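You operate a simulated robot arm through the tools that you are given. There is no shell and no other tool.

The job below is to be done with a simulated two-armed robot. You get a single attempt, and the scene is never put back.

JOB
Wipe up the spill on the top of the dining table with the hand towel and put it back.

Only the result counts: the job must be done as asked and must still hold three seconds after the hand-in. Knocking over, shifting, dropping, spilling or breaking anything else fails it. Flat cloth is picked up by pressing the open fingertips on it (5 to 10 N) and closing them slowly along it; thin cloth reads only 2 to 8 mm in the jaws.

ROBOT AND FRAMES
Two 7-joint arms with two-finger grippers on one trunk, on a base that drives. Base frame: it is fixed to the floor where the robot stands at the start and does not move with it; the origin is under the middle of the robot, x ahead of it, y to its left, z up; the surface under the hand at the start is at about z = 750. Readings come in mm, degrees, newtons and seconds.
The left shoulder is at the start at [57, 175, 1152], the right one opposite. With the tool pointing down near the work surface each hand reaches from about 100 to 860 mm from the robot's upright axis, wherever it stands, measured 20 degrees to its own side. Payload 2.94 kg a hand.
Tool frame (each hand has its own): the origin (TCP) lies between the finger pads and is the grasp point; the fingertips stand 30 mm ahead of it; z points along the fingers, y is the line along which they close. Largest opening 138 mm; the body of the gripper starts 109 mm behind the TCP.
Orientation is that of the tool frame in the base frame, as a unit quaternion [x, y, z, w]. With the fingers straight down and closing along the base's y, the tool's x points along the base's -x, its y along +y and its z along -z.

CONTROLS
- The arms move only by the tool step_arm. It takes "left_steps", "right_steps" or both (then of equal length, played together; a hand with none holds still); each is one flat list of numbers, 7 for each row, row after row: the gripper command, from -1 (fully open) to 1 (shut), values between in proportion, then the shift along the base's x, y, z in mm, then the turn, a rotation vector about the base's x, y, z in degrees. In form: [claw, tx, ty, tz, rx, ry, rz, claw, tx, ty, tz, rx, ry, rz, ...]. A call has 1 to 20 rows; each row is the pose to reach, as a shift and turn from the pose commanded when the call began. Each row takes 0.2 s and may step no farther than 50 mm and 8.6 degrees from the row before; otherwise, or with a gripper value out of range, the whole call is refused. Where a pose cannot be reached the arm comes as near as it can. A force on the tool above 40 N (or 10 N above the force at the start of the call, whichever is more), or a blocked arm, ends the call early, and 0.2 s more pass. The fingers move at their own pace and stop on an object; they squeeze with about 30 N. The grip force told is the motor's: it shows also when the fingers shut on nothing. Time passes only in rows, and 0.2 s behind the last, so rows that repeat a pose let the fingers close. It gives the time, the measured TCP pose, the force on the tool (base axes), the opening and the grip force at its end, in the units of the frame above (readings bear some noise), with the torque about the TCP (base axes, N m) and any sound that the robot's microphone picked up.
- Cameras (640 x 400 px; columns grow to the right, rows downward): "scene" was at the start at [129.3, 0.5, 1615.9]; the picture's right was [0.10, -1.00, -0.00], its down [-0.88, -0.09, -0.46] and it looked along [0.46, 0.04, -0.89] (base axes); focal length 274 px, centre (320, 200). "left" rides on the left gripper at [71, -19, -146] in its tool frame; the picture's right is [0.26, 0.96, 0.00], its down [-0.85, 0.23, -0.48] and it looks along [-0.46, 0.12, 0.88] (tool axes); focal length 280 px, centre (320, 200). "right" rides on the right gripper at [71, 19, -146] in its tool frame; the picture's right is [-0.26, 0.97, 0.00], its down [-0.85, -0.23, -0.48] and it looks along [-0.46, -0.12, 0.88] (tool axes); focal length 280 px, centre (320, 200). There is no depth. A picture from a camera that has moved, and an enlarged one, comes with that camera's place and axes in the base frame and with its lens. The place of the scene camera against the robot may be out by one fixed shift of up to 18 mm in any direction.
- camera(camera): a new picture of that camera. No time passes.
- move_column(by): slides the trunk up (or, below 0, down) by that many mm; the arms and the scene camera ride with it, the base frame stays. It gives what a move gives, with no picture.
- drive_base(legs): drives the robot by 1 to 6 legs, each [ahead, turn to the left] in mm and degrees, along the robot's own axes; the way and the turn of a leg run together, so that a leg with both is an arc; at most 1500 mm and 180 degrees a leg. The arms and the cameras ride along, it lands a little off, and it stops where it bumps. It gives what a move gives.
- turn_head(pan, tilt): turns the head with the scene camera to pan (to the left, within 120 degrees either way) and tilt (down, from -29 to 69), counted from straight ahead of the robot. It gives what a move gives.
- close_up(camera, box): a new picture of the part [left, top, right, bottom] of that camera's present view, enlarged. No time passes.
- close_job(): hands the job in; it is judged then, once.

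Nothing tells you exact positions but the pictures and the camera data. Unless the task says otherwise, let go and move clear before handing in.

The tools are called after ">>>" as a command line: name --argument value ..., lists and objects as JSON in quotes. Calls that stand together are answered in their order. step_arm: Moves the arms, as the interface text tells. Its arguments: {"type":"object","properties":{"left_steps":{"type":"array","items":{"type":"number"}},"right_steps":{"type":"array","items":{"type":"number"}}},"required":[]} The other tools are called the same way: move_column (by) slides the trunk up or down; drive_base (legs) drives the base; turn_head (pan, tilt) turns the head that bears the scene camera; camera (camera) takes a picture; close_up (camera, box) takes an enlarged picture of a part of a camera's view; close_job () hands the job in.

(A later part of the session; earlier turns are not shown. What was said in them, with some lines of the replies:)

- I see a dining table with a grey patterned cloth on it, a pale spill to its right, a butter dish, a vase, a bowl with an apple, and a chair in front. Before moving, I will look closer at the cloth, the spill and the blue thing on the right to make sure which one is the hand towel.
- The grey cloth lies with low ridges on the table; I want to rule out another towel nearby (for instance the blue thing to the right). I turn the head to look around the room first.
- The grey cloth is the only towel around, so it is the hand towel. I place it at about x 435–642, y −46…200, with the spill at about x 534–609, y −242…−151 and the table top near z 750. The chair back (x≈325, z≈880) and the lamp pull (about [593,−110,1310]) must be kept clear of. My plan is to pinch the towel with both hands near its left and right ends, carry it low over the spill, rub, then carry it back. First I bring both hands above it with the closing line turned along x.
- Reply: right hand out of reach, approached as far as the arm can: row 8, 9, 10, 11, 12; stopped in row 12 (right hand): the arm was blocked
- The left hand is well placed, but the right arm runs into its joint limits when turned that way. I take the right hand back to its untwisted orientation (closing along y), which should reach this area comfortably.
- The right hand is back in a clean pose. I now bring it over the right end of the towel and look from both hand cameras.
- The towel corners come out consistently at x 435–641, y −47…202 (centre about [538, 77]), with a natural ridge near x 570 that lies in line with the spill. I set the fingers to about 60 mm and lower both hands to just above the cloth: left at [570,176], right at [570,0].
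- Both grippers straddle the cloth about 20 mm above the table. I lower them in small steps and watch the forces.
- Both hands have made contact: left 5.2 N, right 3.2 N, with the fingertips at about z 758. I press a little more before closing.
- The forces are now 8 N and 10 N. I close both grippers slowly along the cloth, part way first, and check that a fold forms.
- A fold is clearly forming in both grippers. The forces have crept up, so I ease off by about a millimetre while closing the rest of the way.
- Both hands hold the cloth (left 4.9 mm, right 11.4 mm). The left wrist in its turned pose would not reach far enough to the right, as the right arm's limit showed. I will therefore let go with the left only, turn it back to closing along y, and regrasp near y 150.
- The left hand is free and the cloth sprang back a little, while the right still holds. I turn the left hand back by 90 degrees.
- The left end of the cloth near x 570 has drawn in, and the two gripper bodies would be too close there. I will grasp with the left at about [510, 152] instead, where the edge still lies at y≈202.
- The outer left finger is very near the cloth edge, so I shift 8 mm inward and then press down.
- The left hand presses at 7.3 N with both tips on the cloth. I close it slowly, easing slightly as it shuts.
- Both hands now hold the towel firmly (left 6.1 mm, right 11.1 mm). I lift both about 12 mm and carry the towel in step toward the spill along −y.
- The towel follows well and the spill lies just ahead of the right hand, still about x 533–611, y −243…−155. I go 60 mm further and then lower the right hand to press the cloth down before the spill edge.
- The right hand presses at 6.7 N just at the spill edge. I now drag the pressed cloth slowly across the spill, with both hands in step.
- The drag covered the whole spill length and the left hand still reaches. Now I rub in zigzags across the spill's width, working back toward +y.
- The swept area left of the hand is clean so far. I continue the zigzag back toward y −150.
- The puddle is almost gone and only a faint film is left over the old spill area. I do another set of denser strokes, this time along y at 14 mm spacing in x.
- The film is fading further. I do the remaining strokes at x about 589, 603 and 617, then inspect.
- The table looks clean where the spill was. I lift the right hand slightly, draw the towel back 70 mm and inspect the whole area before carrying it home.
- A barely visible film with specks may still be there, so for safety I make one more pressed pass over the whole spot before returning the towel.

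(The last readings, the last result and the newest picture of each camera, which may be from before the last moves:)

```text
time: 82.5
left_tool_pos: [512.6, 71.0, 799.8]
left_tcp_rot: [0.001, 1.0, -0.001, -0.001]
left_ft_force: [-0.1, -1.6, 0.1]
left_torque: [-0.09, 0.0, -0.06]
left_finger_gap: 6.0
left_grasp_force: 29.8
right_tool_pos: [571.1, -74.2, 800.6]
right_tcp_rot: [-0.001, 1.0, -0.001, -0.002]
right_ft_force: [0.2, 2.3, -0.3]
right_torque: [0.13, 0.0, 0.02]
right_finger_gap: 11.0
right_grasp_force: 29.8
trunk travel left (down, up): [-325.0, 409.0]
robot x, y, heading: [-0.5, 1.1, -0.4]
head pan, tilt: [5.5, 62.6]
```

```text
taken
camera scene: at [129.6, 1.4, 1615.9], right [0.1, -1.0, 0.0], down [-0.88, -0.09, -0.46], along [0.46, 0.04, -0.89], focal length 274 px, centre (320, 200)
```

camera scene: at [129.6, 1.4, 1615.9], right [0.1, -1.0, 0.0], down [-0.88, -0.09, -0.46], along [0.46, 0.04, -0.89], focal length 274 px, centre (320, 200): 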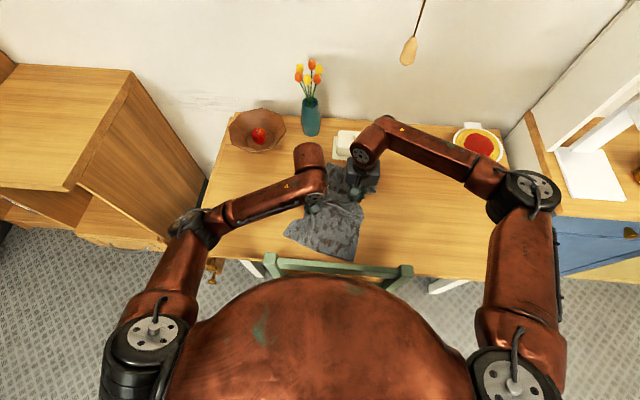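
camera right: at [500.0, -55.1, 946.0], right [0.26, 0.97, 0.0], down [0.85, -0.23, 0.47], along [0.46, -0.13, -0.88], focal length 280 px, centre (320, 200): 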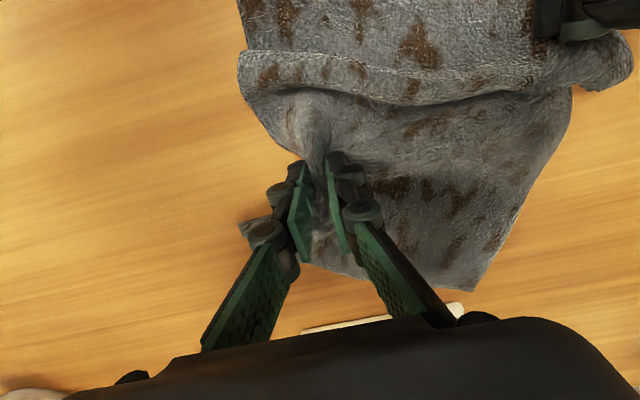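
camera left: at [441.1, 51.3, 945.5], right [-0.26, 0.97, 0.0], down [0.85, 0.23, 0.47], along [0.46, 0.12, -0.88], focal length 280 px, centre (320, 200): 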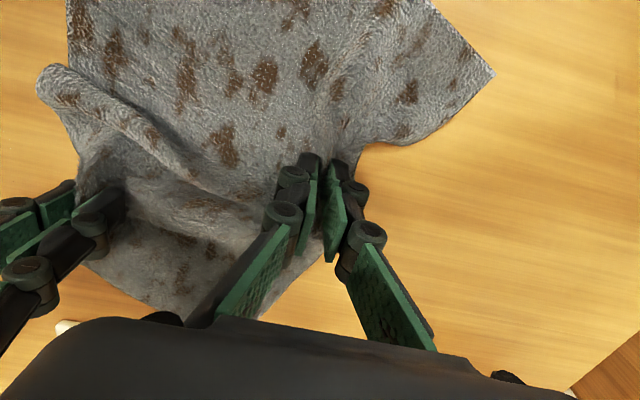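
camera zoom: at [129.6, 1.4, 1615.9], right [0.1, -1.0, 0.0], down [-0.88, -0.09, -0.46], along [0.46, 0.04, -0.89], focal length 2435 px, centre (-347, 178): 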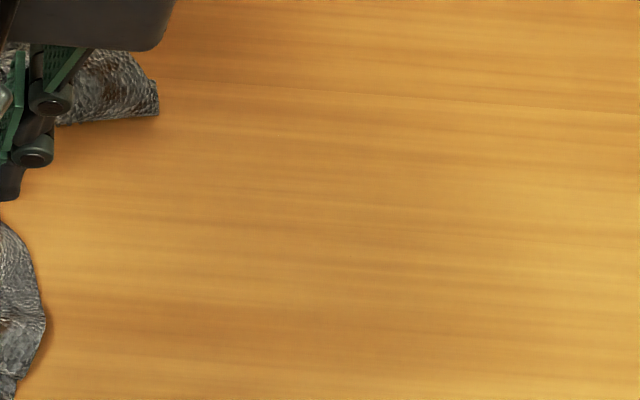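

The spot is now spotless. Next I look at how the towel lies so that I can lay it back in its old outline (x 435–641, y −47…202).

>>> camera --camera "right"

>>> camera --camera "left"

>>> close_up --camera "scene" --box '[260, 130, 420, 280]'

```text
taken
camera right: at [499.5, -54.8, 946.8], right [0.26, 0.97, 0.0], down [0.85, -0.23, 0.47], along [0.46, -0.13, -0.88], focal length 280 px, centre (320, 200)
```

right: 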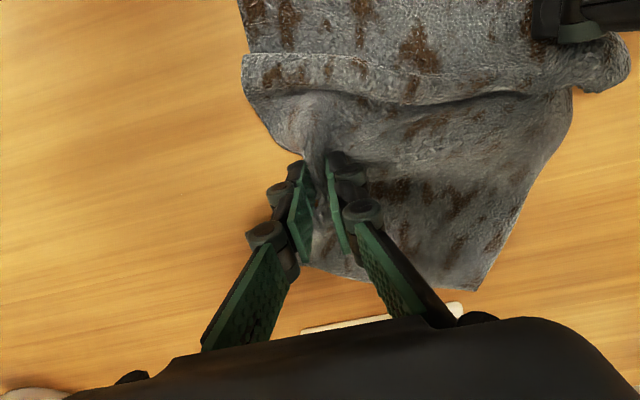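

```text
taken
camera left: at [441.4, 51.8, 945.1], right [-0.26, 0.97, 0.0], down [0.85, 0.23, 0.47], along [0.46, 0.12, -0.88], focal length 280 px, centre (320, 200)
```

left: 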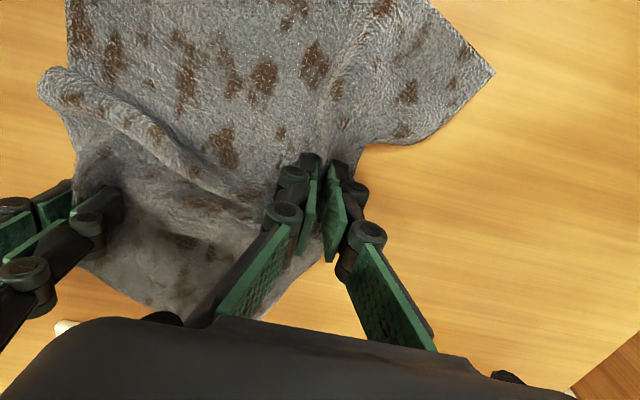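

```text
2.67 times, centred on (340, 205) of scene
camera zoom: at [129.6, 1.4, 1615.9], right [0.1, -1.0, 0.0], down [-0.88, -0.09, -0.46], along [0.46, 0.04, -0.89], focal length 730 px, centre (267, 187)
```

zoom: 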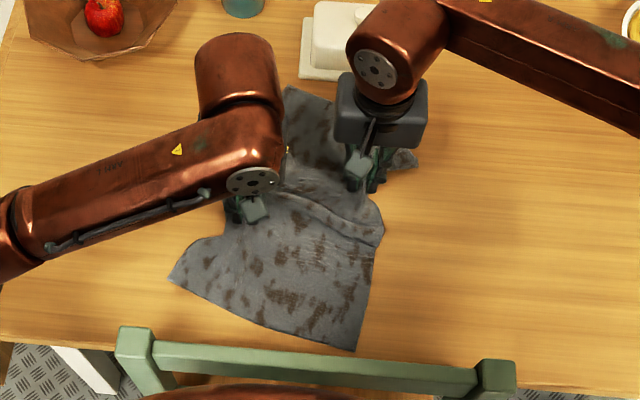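

The pleats have been pulled open, so the towel is now longer in x (about 368–738) and lags a little behind the hands. I carry it back along +y with a small overshoot and return so that the trailing part lines up, staying clear of the butter dish at x≥750.

>>> step_arm --left_steps '[1, 0, 12, 0, 0, 0, 0, 1, 0, 24, 0, 0, 0, 0, 1, 0, 36, 0, 0, 0, 0, 1, 0, 48, 0, 0, 0, 0, 1, 0, 60, 0, 0, 0, 0, 1, 0, 72, 0, 0, 0, 0, 1, 0, 84, 0, 0, 0, 0, 1, 0, 96, 0, 0, 0, 0, 1, 0, 109, 0, 0, 0, 0, 1, 0, 109, 0, 0, 0, 0]' --right_steps '[1, 0, 12, 0, 0, 0, 0, 1, 0, 24, 0, 0, 0, 0, 1, 0, 36, 0, 0, 0, 0, 1, 0, 48, 0, 0, 0, 0, 1, 0, 60, 0, 0, 0, 0, 1, 0, 72, 0, 0, 0, 0, 1, 0, 84, 0, 0, 0, 0, 1, 0, 96, 0, 0, 0, 0, 1, 0, 109, 0, 0, 0, 0, 1, 0, 109, 0, 0, 0, 0]'

>>> close_up --camera "scene" --box '[220, 130, 420, 280]'

>>> camera --camera "right"

>>> camera --camera "left"

```text
time: 84.7
left_tool_pos: [512.8, 178.9, 800.0]
left_tcp_rot: [0.002, 1.0, 0.0, -0.001]
left_ft_force: [-0.4, -1.4, 0.0]
left_torque: [-0.04, 0.03, -0.08]
left_finger_gap: 6.4
left_grasp_force: 30.0
right_tool_pos: [570.0, 35.3, 800.9]
right_tcp_rot: [0.0, 1.0, -0.001, -0.002]
right_ft_force: [0.2, 1.4, -0.1]
right_torque: [0.18, 0.01, 0.0]
right_finger_gap: 11.2
right_grasp_force: 29.6
trunk travel left (down, up): [-325.0, 409.0]
robot x, y, heading: [-1.6, -2.5, 0.2]
head pan, tilt: [5.5, 62.6]
```

```text
2.67 times, centred on (320, 205) of scene
camera zoom: at [129.6, 0.2, 1615.9], right [0.1, -1.0, 0.0], down [-0.88, -0.09, -0.46], along [0.46, 0.04, -0.89], focal length 730 px, centre (320, 187)
```

zoom: 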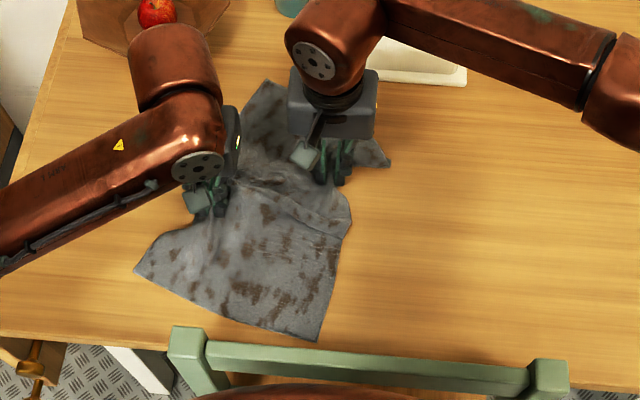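

```text
taken
camera right: at [499.8, 54.1, 946.9], right [0.26, 0.97, 0.0], down [0.85, -0.23, 0.47], along [0.46, -0.13, -0.88], focal length 280 px, centre (320, 200)
```

right: 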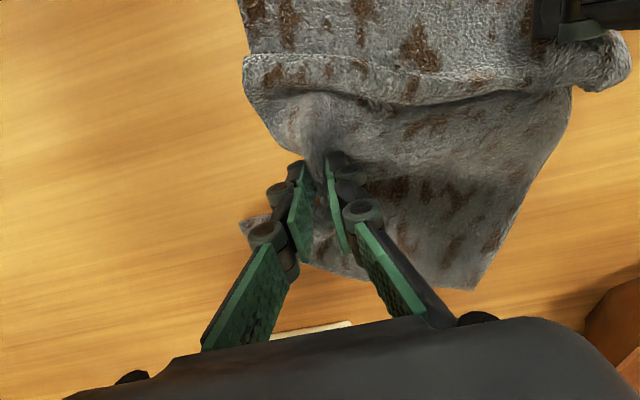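

```text
taken
camera left: at [441.2, 160.5, 945.5], right [-0.26, 0.97, 0.0], down [0.85, 0.23, 0.47], along [0.46, 0.12, -0.88], focal length 280 px, centre (320, 200)
```

left: 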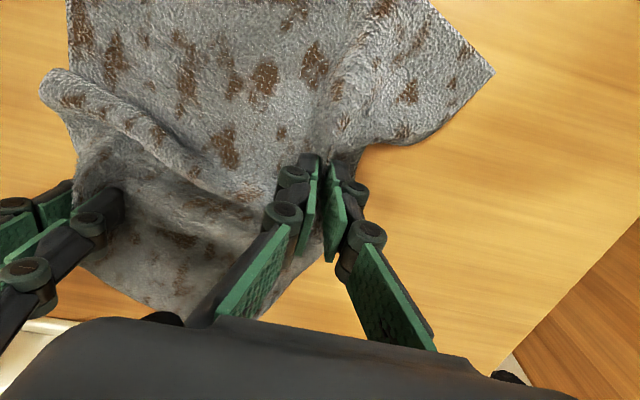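

Taking the four corners, the towel's centre is now near [541, 92] but it is turned about 18° clockwise and stretched in x. I raise both hands some 60 mm to draw the flaps inward while turning the pair of grip points back to square it up.

>>> step_arm --left_steps '[1, 0, 0, 10, 0, 0, 0, 1, 0, 0, 20, 0, 0, 0, 1, 0, -3, 30, 0, 0, 0, 1, -4, -7, 40, 0, 0, 0, 1, -8, -11, 50, 0, 0, 0, 1, -12, -15, 60, 0, 0, 0, 1, -16, -19, 60, 0, 0, 0, 1, -21, -23, 60, 0, 0, 0, 1, -21, -23, 60, 0, 0, 0]' --right_steps '[1, 0, 0, 10, 0, 0, 0, 1, 0, 0, 20, 0, 0, 0, 1, 2, -1, 30, 0, 0, 0, 1, 4, -2, 40, 0, 0, 0, 1, 7, -3, 50, 0, 0, 0, 1, 10, -5, 60, 0, 0, 0, 1, 12, -6, 60, 0, 0, 0, 1, 14, -7, 60, 0, 0, 0, 1, 14, -7, 60, 0, 0, 0]'

>>> close_up --camera "scene" --box '[220, 130, 420, 280]'

>>> camera --camera "right"

>>> camera --camera "left"

```text
time: 86.7
left_tool_pos: [492.5, 156.6, 860.7]
left_tcp_rot: [0.001, 1.0, 0.0, -0.002]
left_ft_force: [0.2, -0.4, -0.4]
left_torque: [0.02, -0.02, 0.0]
left_finger_gap: 6.2
left_grasp_force: 30.1
right_tool_pos: [584.6, 29.5, 860.6]
right_tcp_rot: [-0.001, 1.0, -0.001, -0.002]
right_ft_force: [0.0, 1.6, 0.0]
right_torque: [0.13, 0.05, 0.05]
right_finger_gap: 11.0
right_grasp_force: 29.7
trunk travel left (down, up): [-325.0, 409.0]
robot x, y, heading: [0.2, -3.7, 0.0]
head pan, tilt: [5.5, 62.6]
```

```text
2.67 times, centred on (320, 205) of scene
camera zoom: at [129.8, 0.9, 1615.9], right [0.1, -1.0, 0.0], down [-0.88, -0.09, -0.46], along [0.46, 0.04, -0.89], focal length 730 px, centre (320, 187)
```

zoom: 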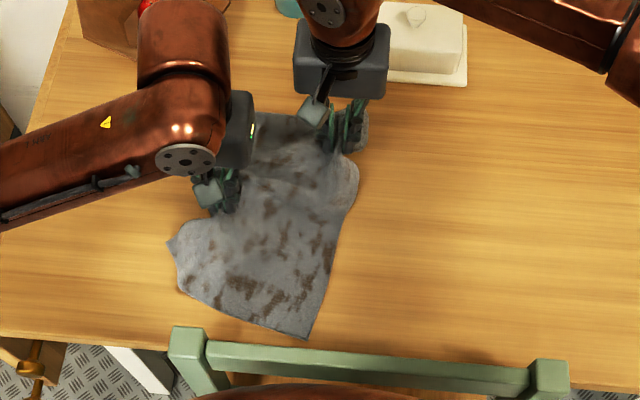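

```text
taken
camera right: at [513.9, 47.0, 1006.4], right [0.26, 0.97, 0.0], down [0.85, -0.23, 0.47], along [0.46, -0.13, -0.88], focal length 280 px, centre (320, 200)
```

right: 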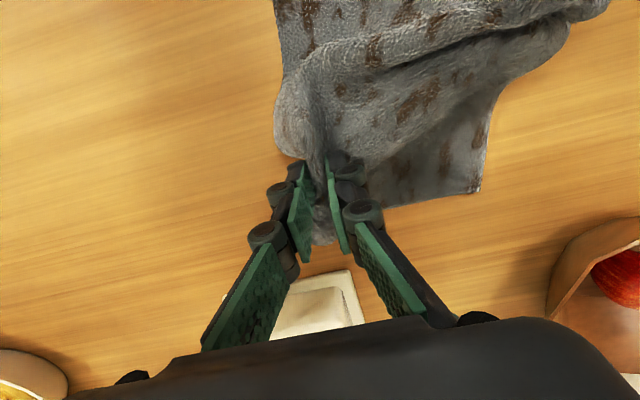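

```text
taken
camera left: at [420.4, 137.7, 1005.2], right [-0.26, 0.97, 0.0], down [0.85, 0.23, 0.47], along [0.46, 0.12, -0.88], focal length 280 px, centre (320, 200)
```

left: 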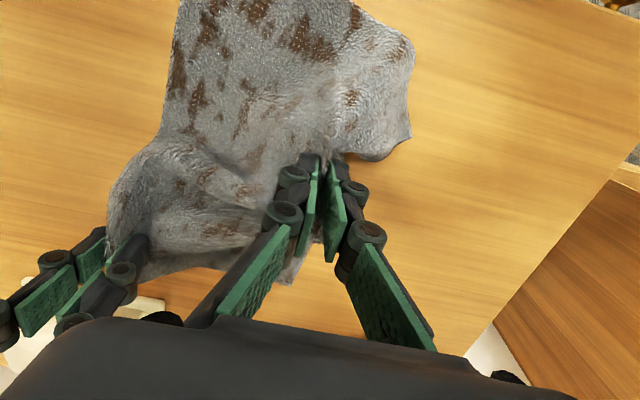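

Raised, the towel has drawn in somewhat and squared up. I now move both hands +x by 45 mm so the front edge follows, then lower while coming back −x (and 12 mm −y), so slack folds form near the middle as they did at the start.

>>> step_arm --left_steps '[1, 10, 0, 0, 0, 0, 0, 1, 20, 0, 0, 0, 0, 0, 1, 30, 0, 0, 0, 0, 0, 1, 45, 0, 0, 0, 0, 0, 1, 45, 0, 0, 0, 0, 0]' --right_steps '[1, 10, 0, 0, 0, 0, 0, 1, 20, 0, 0, 0, 0, 0, 1, 30, 0, 0, 0, 0, 0, 1, 45, 0, 0, 0, 0, 0, 1, 45, 0, 0, 0, 0, 0]'

>>> close_up --camera "scene" --box '[220, 130, 420, 280]'

>>> camera --camera "right"

>>> camera --camera "left"

```text
time: 87.8
left_tool_pos: [535.3, 155.1, 860.5]
left_tcp_rot: [0.001, 1.0, -0.001, -0.001]
left_ft_force: [1.2, -1.3, -0.5]
left_torque: [0.01, -0.02, -0.03]
left_finger_gap: 6.0
left_grasp_force: 30.6
right_tool_pos: [630.0, 29.4, 862.0]
right_tcp_rot: [-0.001, 1.0, -0.001, -0.002]
right_ft_force: [-0.5, 0.4, -0.1]
right_torque: [0.14, 0.0, 0.0]
right_finger_gap: 11.2
right_grasp_force: 30.5
trunk travel left (down, up): [-325.0, 409.0]
robot x, y, heading: [0.5, -5.8, 0.3]
head pan, tilt: [5.5, 62.6]
```

```text
2.67 times, centred on (320, 205) of scene
camera zoom: at [129.3, 0.7, 1616.0], right [0.1, -1.0, 0.0], down [-0.88, -0.09, -0.46], along [0.46, 0.04, -0.89], focal length 730 px, centre (320, 187)
```

zoom: 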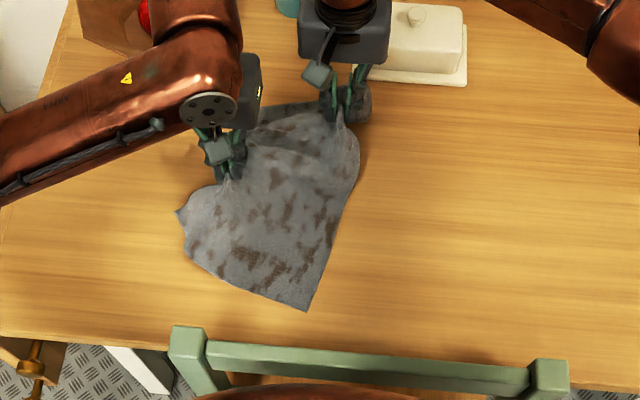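

```text
taken
camera right: at [558.3, 47.3, 1007.2], right [0.26, 0.97, 0.0], down [0.85, -0.23, 0.47], along [0.46, -0.13, -0.88], focal length 280 px, centre (320, 200)
```

right: 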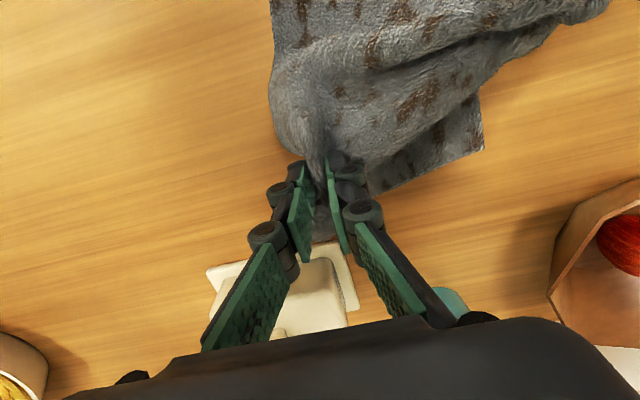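

```text
taken
camera left: at [465.3, 137.0, 1005.4], right [-0.26, 0.97, 0.0], down [0.85, 0.23, 0.47], along [0.46, 0.12, -0.88], focal length 280 px, centre (320, 200)
```

left: 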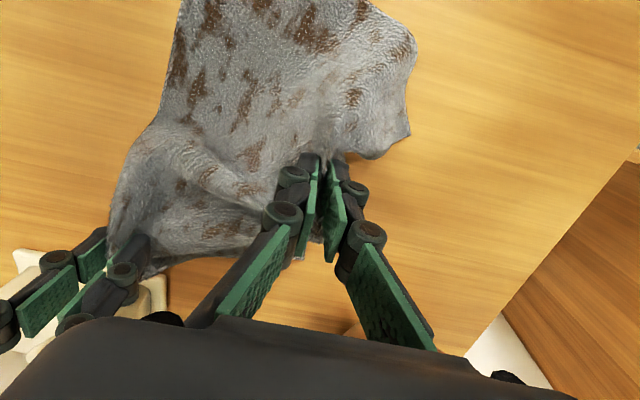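

The front edge has come to x≈407–454, close to the old 435. Now I lower both hands while moving back −x and slightly −y.

>>> step_arm --left_steps '[1, -4, -1, -8, 0, 0, 0, 1, -9, -2, -16, 0, 0, 0, 1, -14, -4, -24, 0, 0, 0, 1, -19, -5, -32, 0, 0, 0, 1, -24, -6, -40, 0, 0, 0, 1, -29, -8, -48, 0, 0, 0, 1, -34, -9, -56, 0, 0, 0, 1, -40, -11, -64, 0, 0, 0, 1, -45, -12, -70, 0, 0, 0, 1, -45, -12, -73, 0, 0, 0, 1, -45, -12, -73, 0, 0, 0]' --right_steps '[1, -4, -1, -8, 0, 0, 0, 1, -9, -2, -16, 0, 0, 0, 1, -14, -4, -24, 0, 0, 0, 1, -19, -5, -32, 0, 0, 0, 1, -24, -6, -40, 0, 0, 0, 1, -29, -8, -48, 0, 0, 0, 1, -34, -9, -56, 0, 0, 0, 1, -40, -11, -64, 0, 0, 0, 1, -45, -12, -70, 0, 0, 0, 1, -45, -12, -73, 0, 0, 0, 1, -45, -12, -73, 0, 0, 0]'

>>> close_up --camera "scene" --box '[220, 130, 420, 280]'

>>> camera --camera "right"

>>> camera --camera "left"

```text
time: 90.2
left_tool_pos: [492.1, 144.5, 788.3]
left_tcp_rot: [0.001, 1.0, 0.0, 0.0]
left_ft_force: [0.5, 0.4, 5.5]
left_torque: [-0.02, 0.0, 0.0]
left_finger_gap: 5.9
left_grasp_force: 29.9
right_tool_pos: [583.9, 15.8, 789.0]
right_tcp_rot: [-0.001, 1.0, -0.002, -0.001]
right_ft_force: [-0.1, 1.6, 4.1]
right_torque: [0.16, -0.07, 0.01]
right_finger_gap: 10.9
right_grasp_force: 29.4
trunk travel left (down, up): [-325.0, 409.0]
robot x, y, heading: [-1.7, -0.3, -0.1]
head pan, tilt: [5.5, 62.6]
```

```text
2.67 times, centred on (320, 205) of scene
camera zoom: at [129.0, 0.8, 1616.1], right [0.1, -1.0, 0.0], down [-0.88, -0.09, -0.46], along [0.46, 0.04, -0.89], focal length 730 px, centre (320, 187)
```

zoom: 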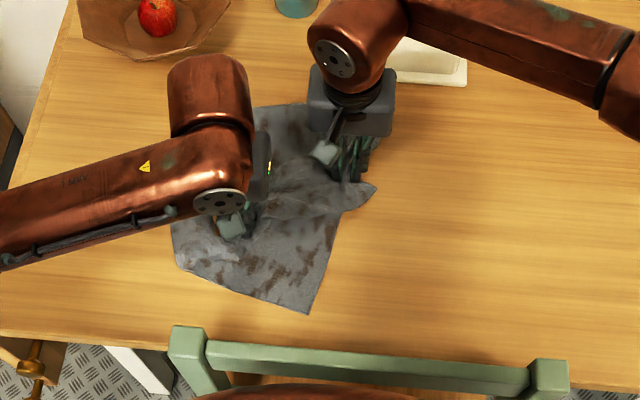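

```text
taken
camera right: at [513.1, 34.4, 933.8], right [0.26, 0.97, 0.0], down [0.85, -0.23, 0.47], along [0.46, -0.13, -0.88], focal length 280 px, centre (320, 200)
```

right: 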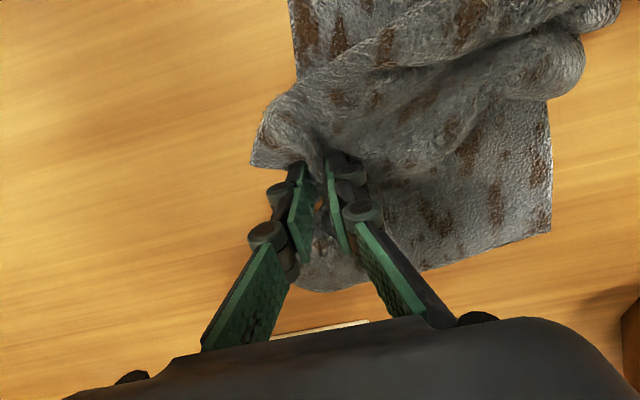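

```text
taken
camera left: at [420.5, 125.3, 932.8], right [-0.26, 0.97, 0.0], down [0.85, 0.23, 0.48], along [0.46, 0.12, -0.88], focal length 280 px, centre (320, 200)
```

left: 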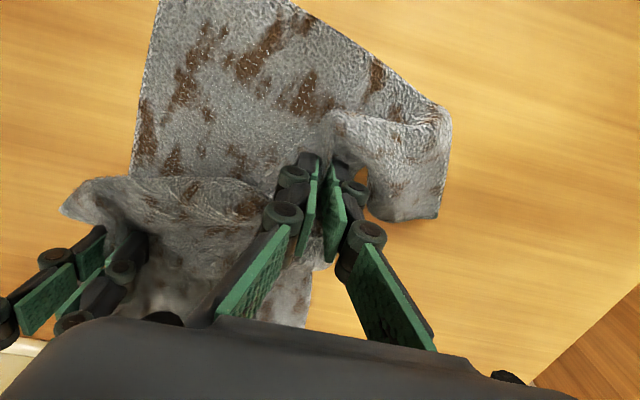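

The towel lies with a fold in the middle, with corners near [404,36], [452,210], [682,176] and [700,−8]. Its centre is about 20–25 mm too far in +x and +y, so I drag it back by that before letting go.

>>> step_arm --left_steps '[1, 0, 0, 6, 0, 0, 0, 1, -5, -8, 6, 0, 0, 0, 1, -10, -16, 6, 0, 0, 0, 1, -15, -24, 6, 0, 0, 0, 1, -20, -32, 6, 0, 0, 0, 1, -20, -32, 0, 0, 0, 0, 1, -20, -32, 0, 0, 0, 0, 0.9, -20, -32, 0, 0, 0, 0, 0.8, -20, -32, 0, 0, 0, 0, 0.7, -20, -32, 0, 0, 0, 0, 0.6, -20, -32, 0, 0, 0, 0, 0.5, -20, -32, 0, 0, 0, 0, 0.4, -20, -32, 2, 0, 0, 0, 0.4, -20, -32, 6, 0, 0, 0, 0.4, -20, -32, 14, 0, 0, 0, 0.4, -20, -32, 26, 0, 0, 0, 0.4, -20, -32, 42, 0, 0, 0, 0.4, -20, -32, 60, 0, 0, 0, 0.4, -20, -32, 80, 0, 0, 0]' --right_steps '[1, 0, 0, 6, 0, 0, 0, 1, -5, -8, 6, 0, 0, 0, 1, -10, -16, 6, 0, 0, 0, 1, -15, -24, 6, 0, 0, 0, 1, -20, -32, 6, 0, 0, 0, 1, -20, -32, 0, 0, 0, 0, 1, -20, -32, 0, 0, 0, 0, 0.9, -20, -32, 0, 0, 0, 0, 0.8, -20, -32, 0, 0, 0, 0, 0.7, -20, -32, 0, 0, 0, 0, 0.6, -20, -32, 0, 0, 0, 0, 0.5, -20, -32, 0, 0, 0, 0, 0.4, -20, -32, 2, 0, 0, 0, 0.4, -20, -32, 6, 0, 0, 0, 0.4, -20, -32, 14, 0, 0, 0, 0.4, -20, -32, 26, 0, 0, 0, 0.4, -20, -32, 42, 0, 0, 0, 0.4, -20, -32, 60, 0, 0, 0, 0.4, -20, -32, 80, 0, 0, 0]'

>>> close_up --camera "scene" --box '[220, 130, 420, 280]'

>>> camera --camera "right"

>>> camera --camera "left"

```text
time: 94.2
left_tool_pos: [471.4, 113.1, 866.9]
left_tcp_rot: [0.001, 1.0, 0.0, -0.001]
left_ft_force: [0.4, -0.2, 0.2]
left_torque: [0.0, -0.04, -0.04]
left_finger_gap: 41.3
left_grasp_force: 0.0
right_tool_pos: [565.3, -16.4, 869.3]
right_tcp_rot: [-0.001, 1.0, 0.0, -0.002]
right_ft_force: [-0.1, 0.2, 0.1]
right_torque: [0.01, -0.02, 0.0]
right_finger_gap: 41.6
right_grasp_force: 0.0
trunk travel left (down, up): [-325.0, 409.0]
robot x, y, heading: [-0.9, -0.4, -0.1]
head pan, tilt: [5.5, 62.6]
```

```text
2.67 times, centred on (320, 205) of scene
camera zoom: at [129.0, 0.5, 1616.0], right [0.1, -1.0, 0.0], down [-0.88, -0.09, -0.46], along [0.46, 0.04, -0.89], focal length 730 px, centre (320, 187)
```

zoom: 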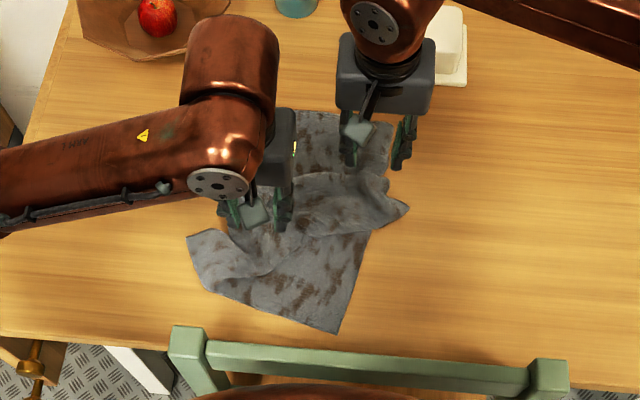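

```text
taken
camera right: at [493.2, 2.0, 1014.0], right [0.26, 0.97, 0.0], down [0.85, -0.23, 0.47], along [0.46, -0.13, -0.88], focal length 280 px, centre (320, 200)
```

right: 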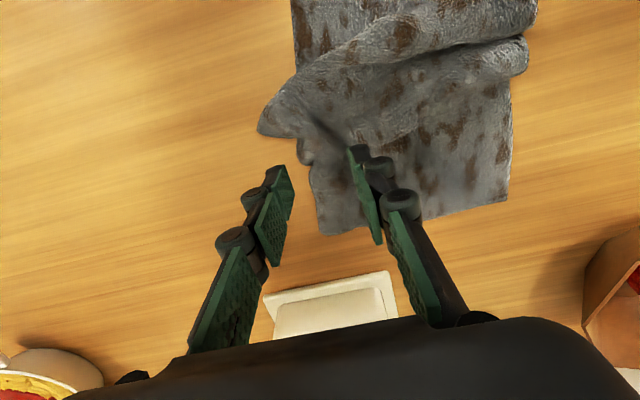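

```text
taken
camera left: at [399.8, 93.5, 1012.5], right [-0.26, 0.97, 0.0], down [0.85, 0.23, 0.47], along [0.46, 0.12, -0.88], focal length 280 px, centre (320, 200)
```

left: 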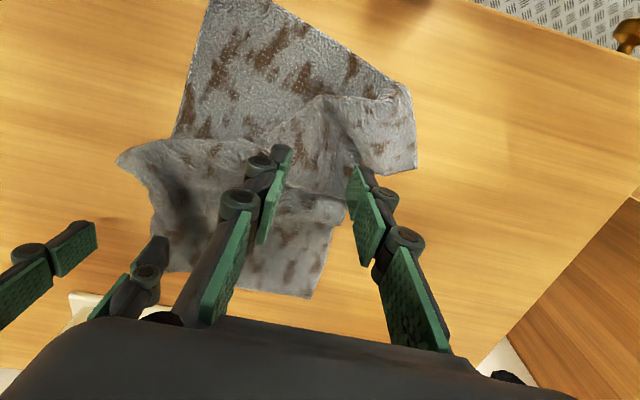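

Both hands are free and the towel rests with its corners near [387,−2], [440,195], [683,158] and [675,−49], so its centre is about [546,75] against [538,77] at the start. I move both hands clear to see it fully.

>>> step_arm --left_steps '[0.4, 0, 10, 15, 0, 0, 0, 0.2, 0, 30, 35, 0, 0, 0, 0, 0, 50, 55, 0, 0, 0, -0.3, 0, 75, 75, 0, 0, 0, -0.6, 0, 100, 95, 0, 0, 0, -1, 0, 125, 115, 0, 0, 0, -1, 0, 150, 125, 0, 0, 0, -1, 0, 175, 130, 0, 0, 0, -1, 0, 190, 130, 0, 0, 0]' --right_steps '[0.4, 0, -10, 15, 0, 0, 0, 0.2, -10, -30, 35, 0, 0, 0, 0, -25, -55, 55, 0, 0, 0, -0.3, -45, -80, 75, 0, 0, 0, -0.6, -65, -110, 95, 0, 0, 0, -1, -85, -140, 115, 0, 0, 0, -1, -105, -170, 125, 0, 0, 0, -1, -125, -195, 130, 0, 0, 0, -1, -135, -205, 130, 0, 0, 0]'

>>> camera --camera "scene"

>>> close_up --camera "scene" --box '[180, 80, 420, 290]'

>>> camera --camera "right"

>>> camera --camera "left"

```text
time: 96.2
left_tool_pos: [470.9, 301.4, 997.1]
left_tcp_rot: [0.001, 1.0, -0.001, -0.001]
left_ft_force: [0.6, 0.6, 0.2]
left_torque: [0.03, 0.01, -0.01]
left_finger_gap: 137.9
left_grasp_force: 0.1
right_tool_pos: [429.9, -222.2, 998.7]
right_tcp_rot: [0.0, 1.0, -0.001, -0.001]
right_ft_force: [-0.2, 0.8, -0.1]
right_torque: [-0.01, 0.01, -0.01]
right_finger_gap: 137.8
right_grasp_force: 0.1
trunk travel left (down, up): [-325.0, 409.0]
robot x, y, heading: [-1.3, 2.3, -0.2]
head pan, tilt: [5.5, 62.6]
```

```text
taken
camera scene: at [129.4, 0.8, 1615.9], right [0.1, -1.0, 0.0], down [-0.88, -0.09, -0.46], along [0.46, 0.04, -0.89], focal length 274 px, centre (320, 200)
```

scene: 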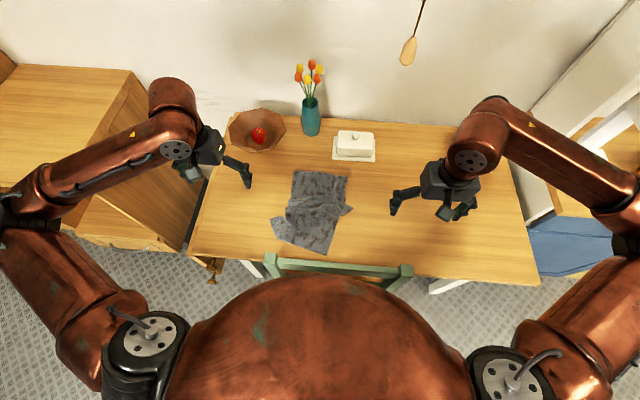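

```text
1.90 times, centred on (300, 185) of scene
camera zoom: at [129.4, 0.8, 1615.9], right [0.1, -1.0, 0.0], down [-0.88, -0.09, -0.46], along [0.46, 0.04, -0.89], focal length 522 px, centre (358, 229)
```

zoom: 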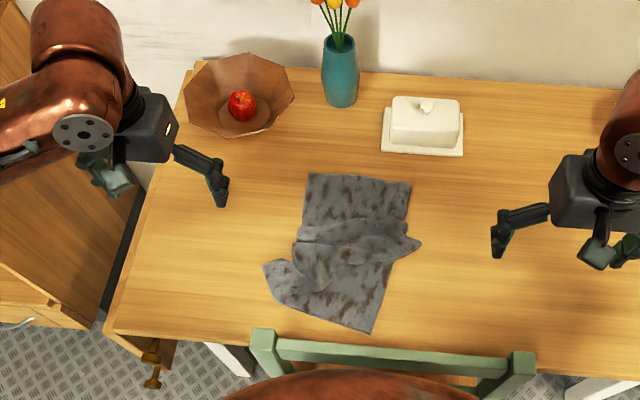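

```text
taken
camera right: at [358.5, -202.5, 1144.3], right [0.26, 0.97, 0.0], down [0.85, -0.23, 0.47], along [0.46, -0.13, -0.88], focal length 280 px, centre (320, 200)
```

right: 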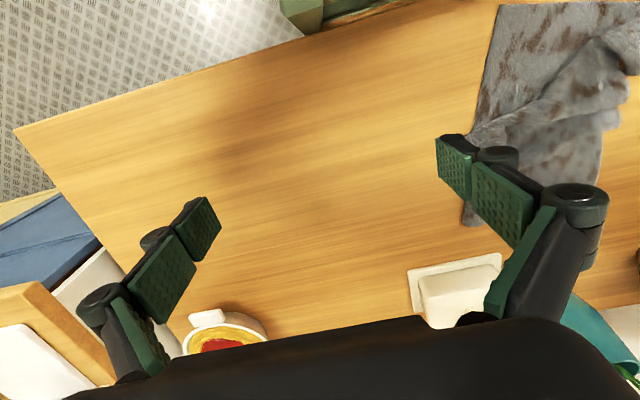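

```text
taken
camera left: at [399.8, 283.9, 1141.6], right [-0.26, 0.97, 0.0], down [0.85, 0.23, 0.47], along [0.46, 0.12, -0.88], focal length 280 px, centre (320, 200)
```

left: 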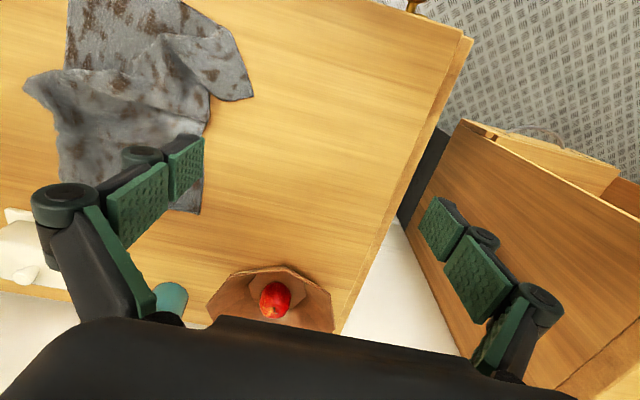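

The towel lies back in its place, with its outline centred on nearly the same picture point as at the start, and the other objects look unmoved. I take one last close look at the spill area and around it before handing in.

>>> close_up --camera "right" --box '[200, 60, 480, 260]'

>>> close_up --camera "scene" --box '[330, 120, 530, 280]'

```text
2.00 times, centred on (340, 160) of right
camera zoom: at [358.5, -202.5, 1144.3], right [0.26, 0.97, 0.0], down [0.85, -0.23, 0.47], along [0.46, -0.13, -0.88], focal length 561 px, centre (280, 280)
```

zoom: 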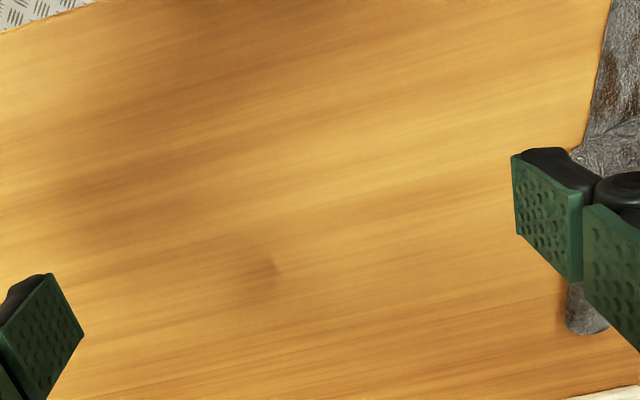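

```text
2.50 times, centred on (430, 200) of scene
camera zoom: at [129.4, 0.8, 1615.9], right [0.1, -1.0, 0.0], down [-0.88, -0.09, -0.46], along [0.46, 0.04, -0.89], focal length 685 px, centre (45, 200)
```

zoom: 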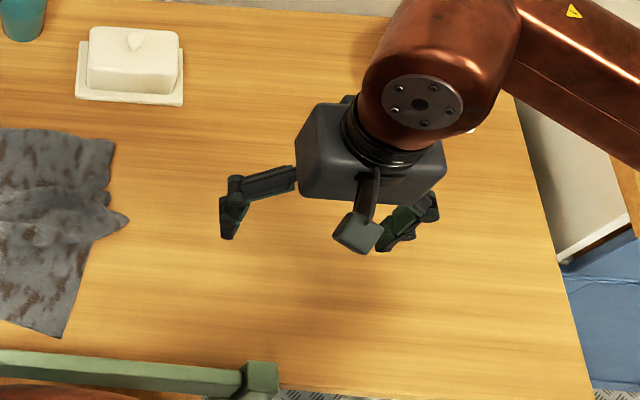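

The area is clean. There is one small dark smudge near [549,−265] that I take to be the gripper's shadow, so I shift the right hand a little and check that it moves along.

>>> step_arm --right_steps '[-1, -10, -20, 0, 0, 0, 0, -1, -20, -40, 0, 0, 0, 0, -1, -30, -60, 0, 0, 0, 0, -1, -30, -60, 0, 0, 0, 0]'

>>> camera --camera "right"

>>> camera --camera "scene"

```text
time: 97.2
left_tool_pos: [471.0, 303.4, 995.2]
left_tcp_rot: [0.001, 1.0, -0.001, -0.001]
left_ft_force: [-1.2, 0.4, -1.2]
left_torque: [0.01, 0.0, -0.01]
left_finger_gap: 138.0
left_grasp_force: 0.1
right_tool_pos: [401.5, -280.4, 998.3]
right_tcp_rot: [-0.001, 1.0, -0.001, -0.002]
right_ft_force: [-0.2, -0.3, -0.3]
right_torque: [-0.05, -0.02, 0.0]
right_finger_gap: 138.0
right_grasp_force: 0.1
trunk travel left (down, up): [-325.0, 409.0]
robot x, y, heading: [2.1, -1.2, 0.2]
head pan, tilt: [5.5, 62.6]
```

```text
taken
camera right: at [328.7, -262.0, 1143.0], right [0.26, 0.97, 0.0], down [0.85, -0.23, 0.47], along [0.46, -0.13, -0.88], focal length 280 px, centre (320, 200)
```

right: 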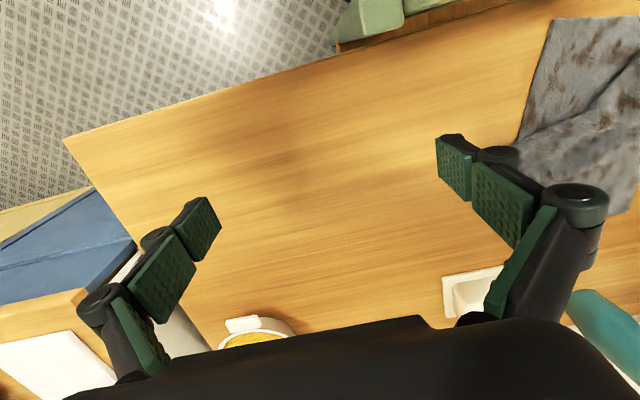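

```text
taken
camera scene: at [130.1, 1.4, 1615.8], right [0.1, -1.0, 0.0], down [-0.88, -0.09, -0.46], along [0.46, 0.04, -0.89], focal length 274 px, centre (320, 200)
```

scene: 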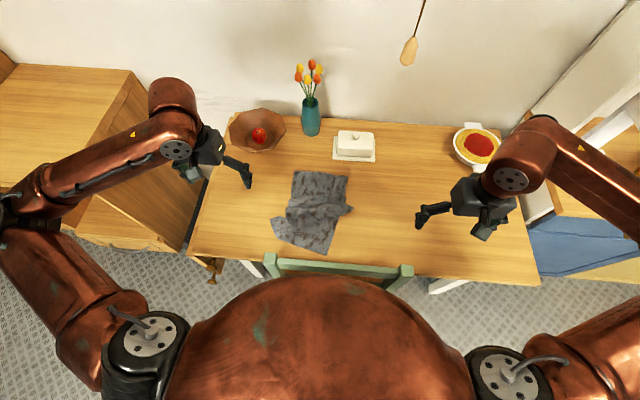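

The smudge moved with the hand, so it was only a shadow. The table is clean, the towel lies back in its place, the other objects stand as they did, and both hands are empty and clear, so I hand the job in.

>>> close_job

```text
The job is handed in.
```

The spill is wiped up and the hand towel is back in its place on the dining table. I handed the job in; no verdict has come back yet.

- **Spill:** after several pressed passes with the towel, the close-ups show the spot clean. A small dark smudge nearby was only the gripper's shadow.
- **Towel:** its centre is about 10 mm from where it started (roughly [546, 75] against [538, 77]). It does not lie exactly as before. The pleats it started with pulled open during the wiping, so it is longer front to back (about 300 mm instead of 207 mm). It is also turned a few degrees, has a fold across the middle, and its front-left corner is folded over.
- **Everything else:** the butter dish, vase, apple bowl, red-and-yellow bowl and chair look unmoved in the final pictures. Both hands are empty and clear of the table.
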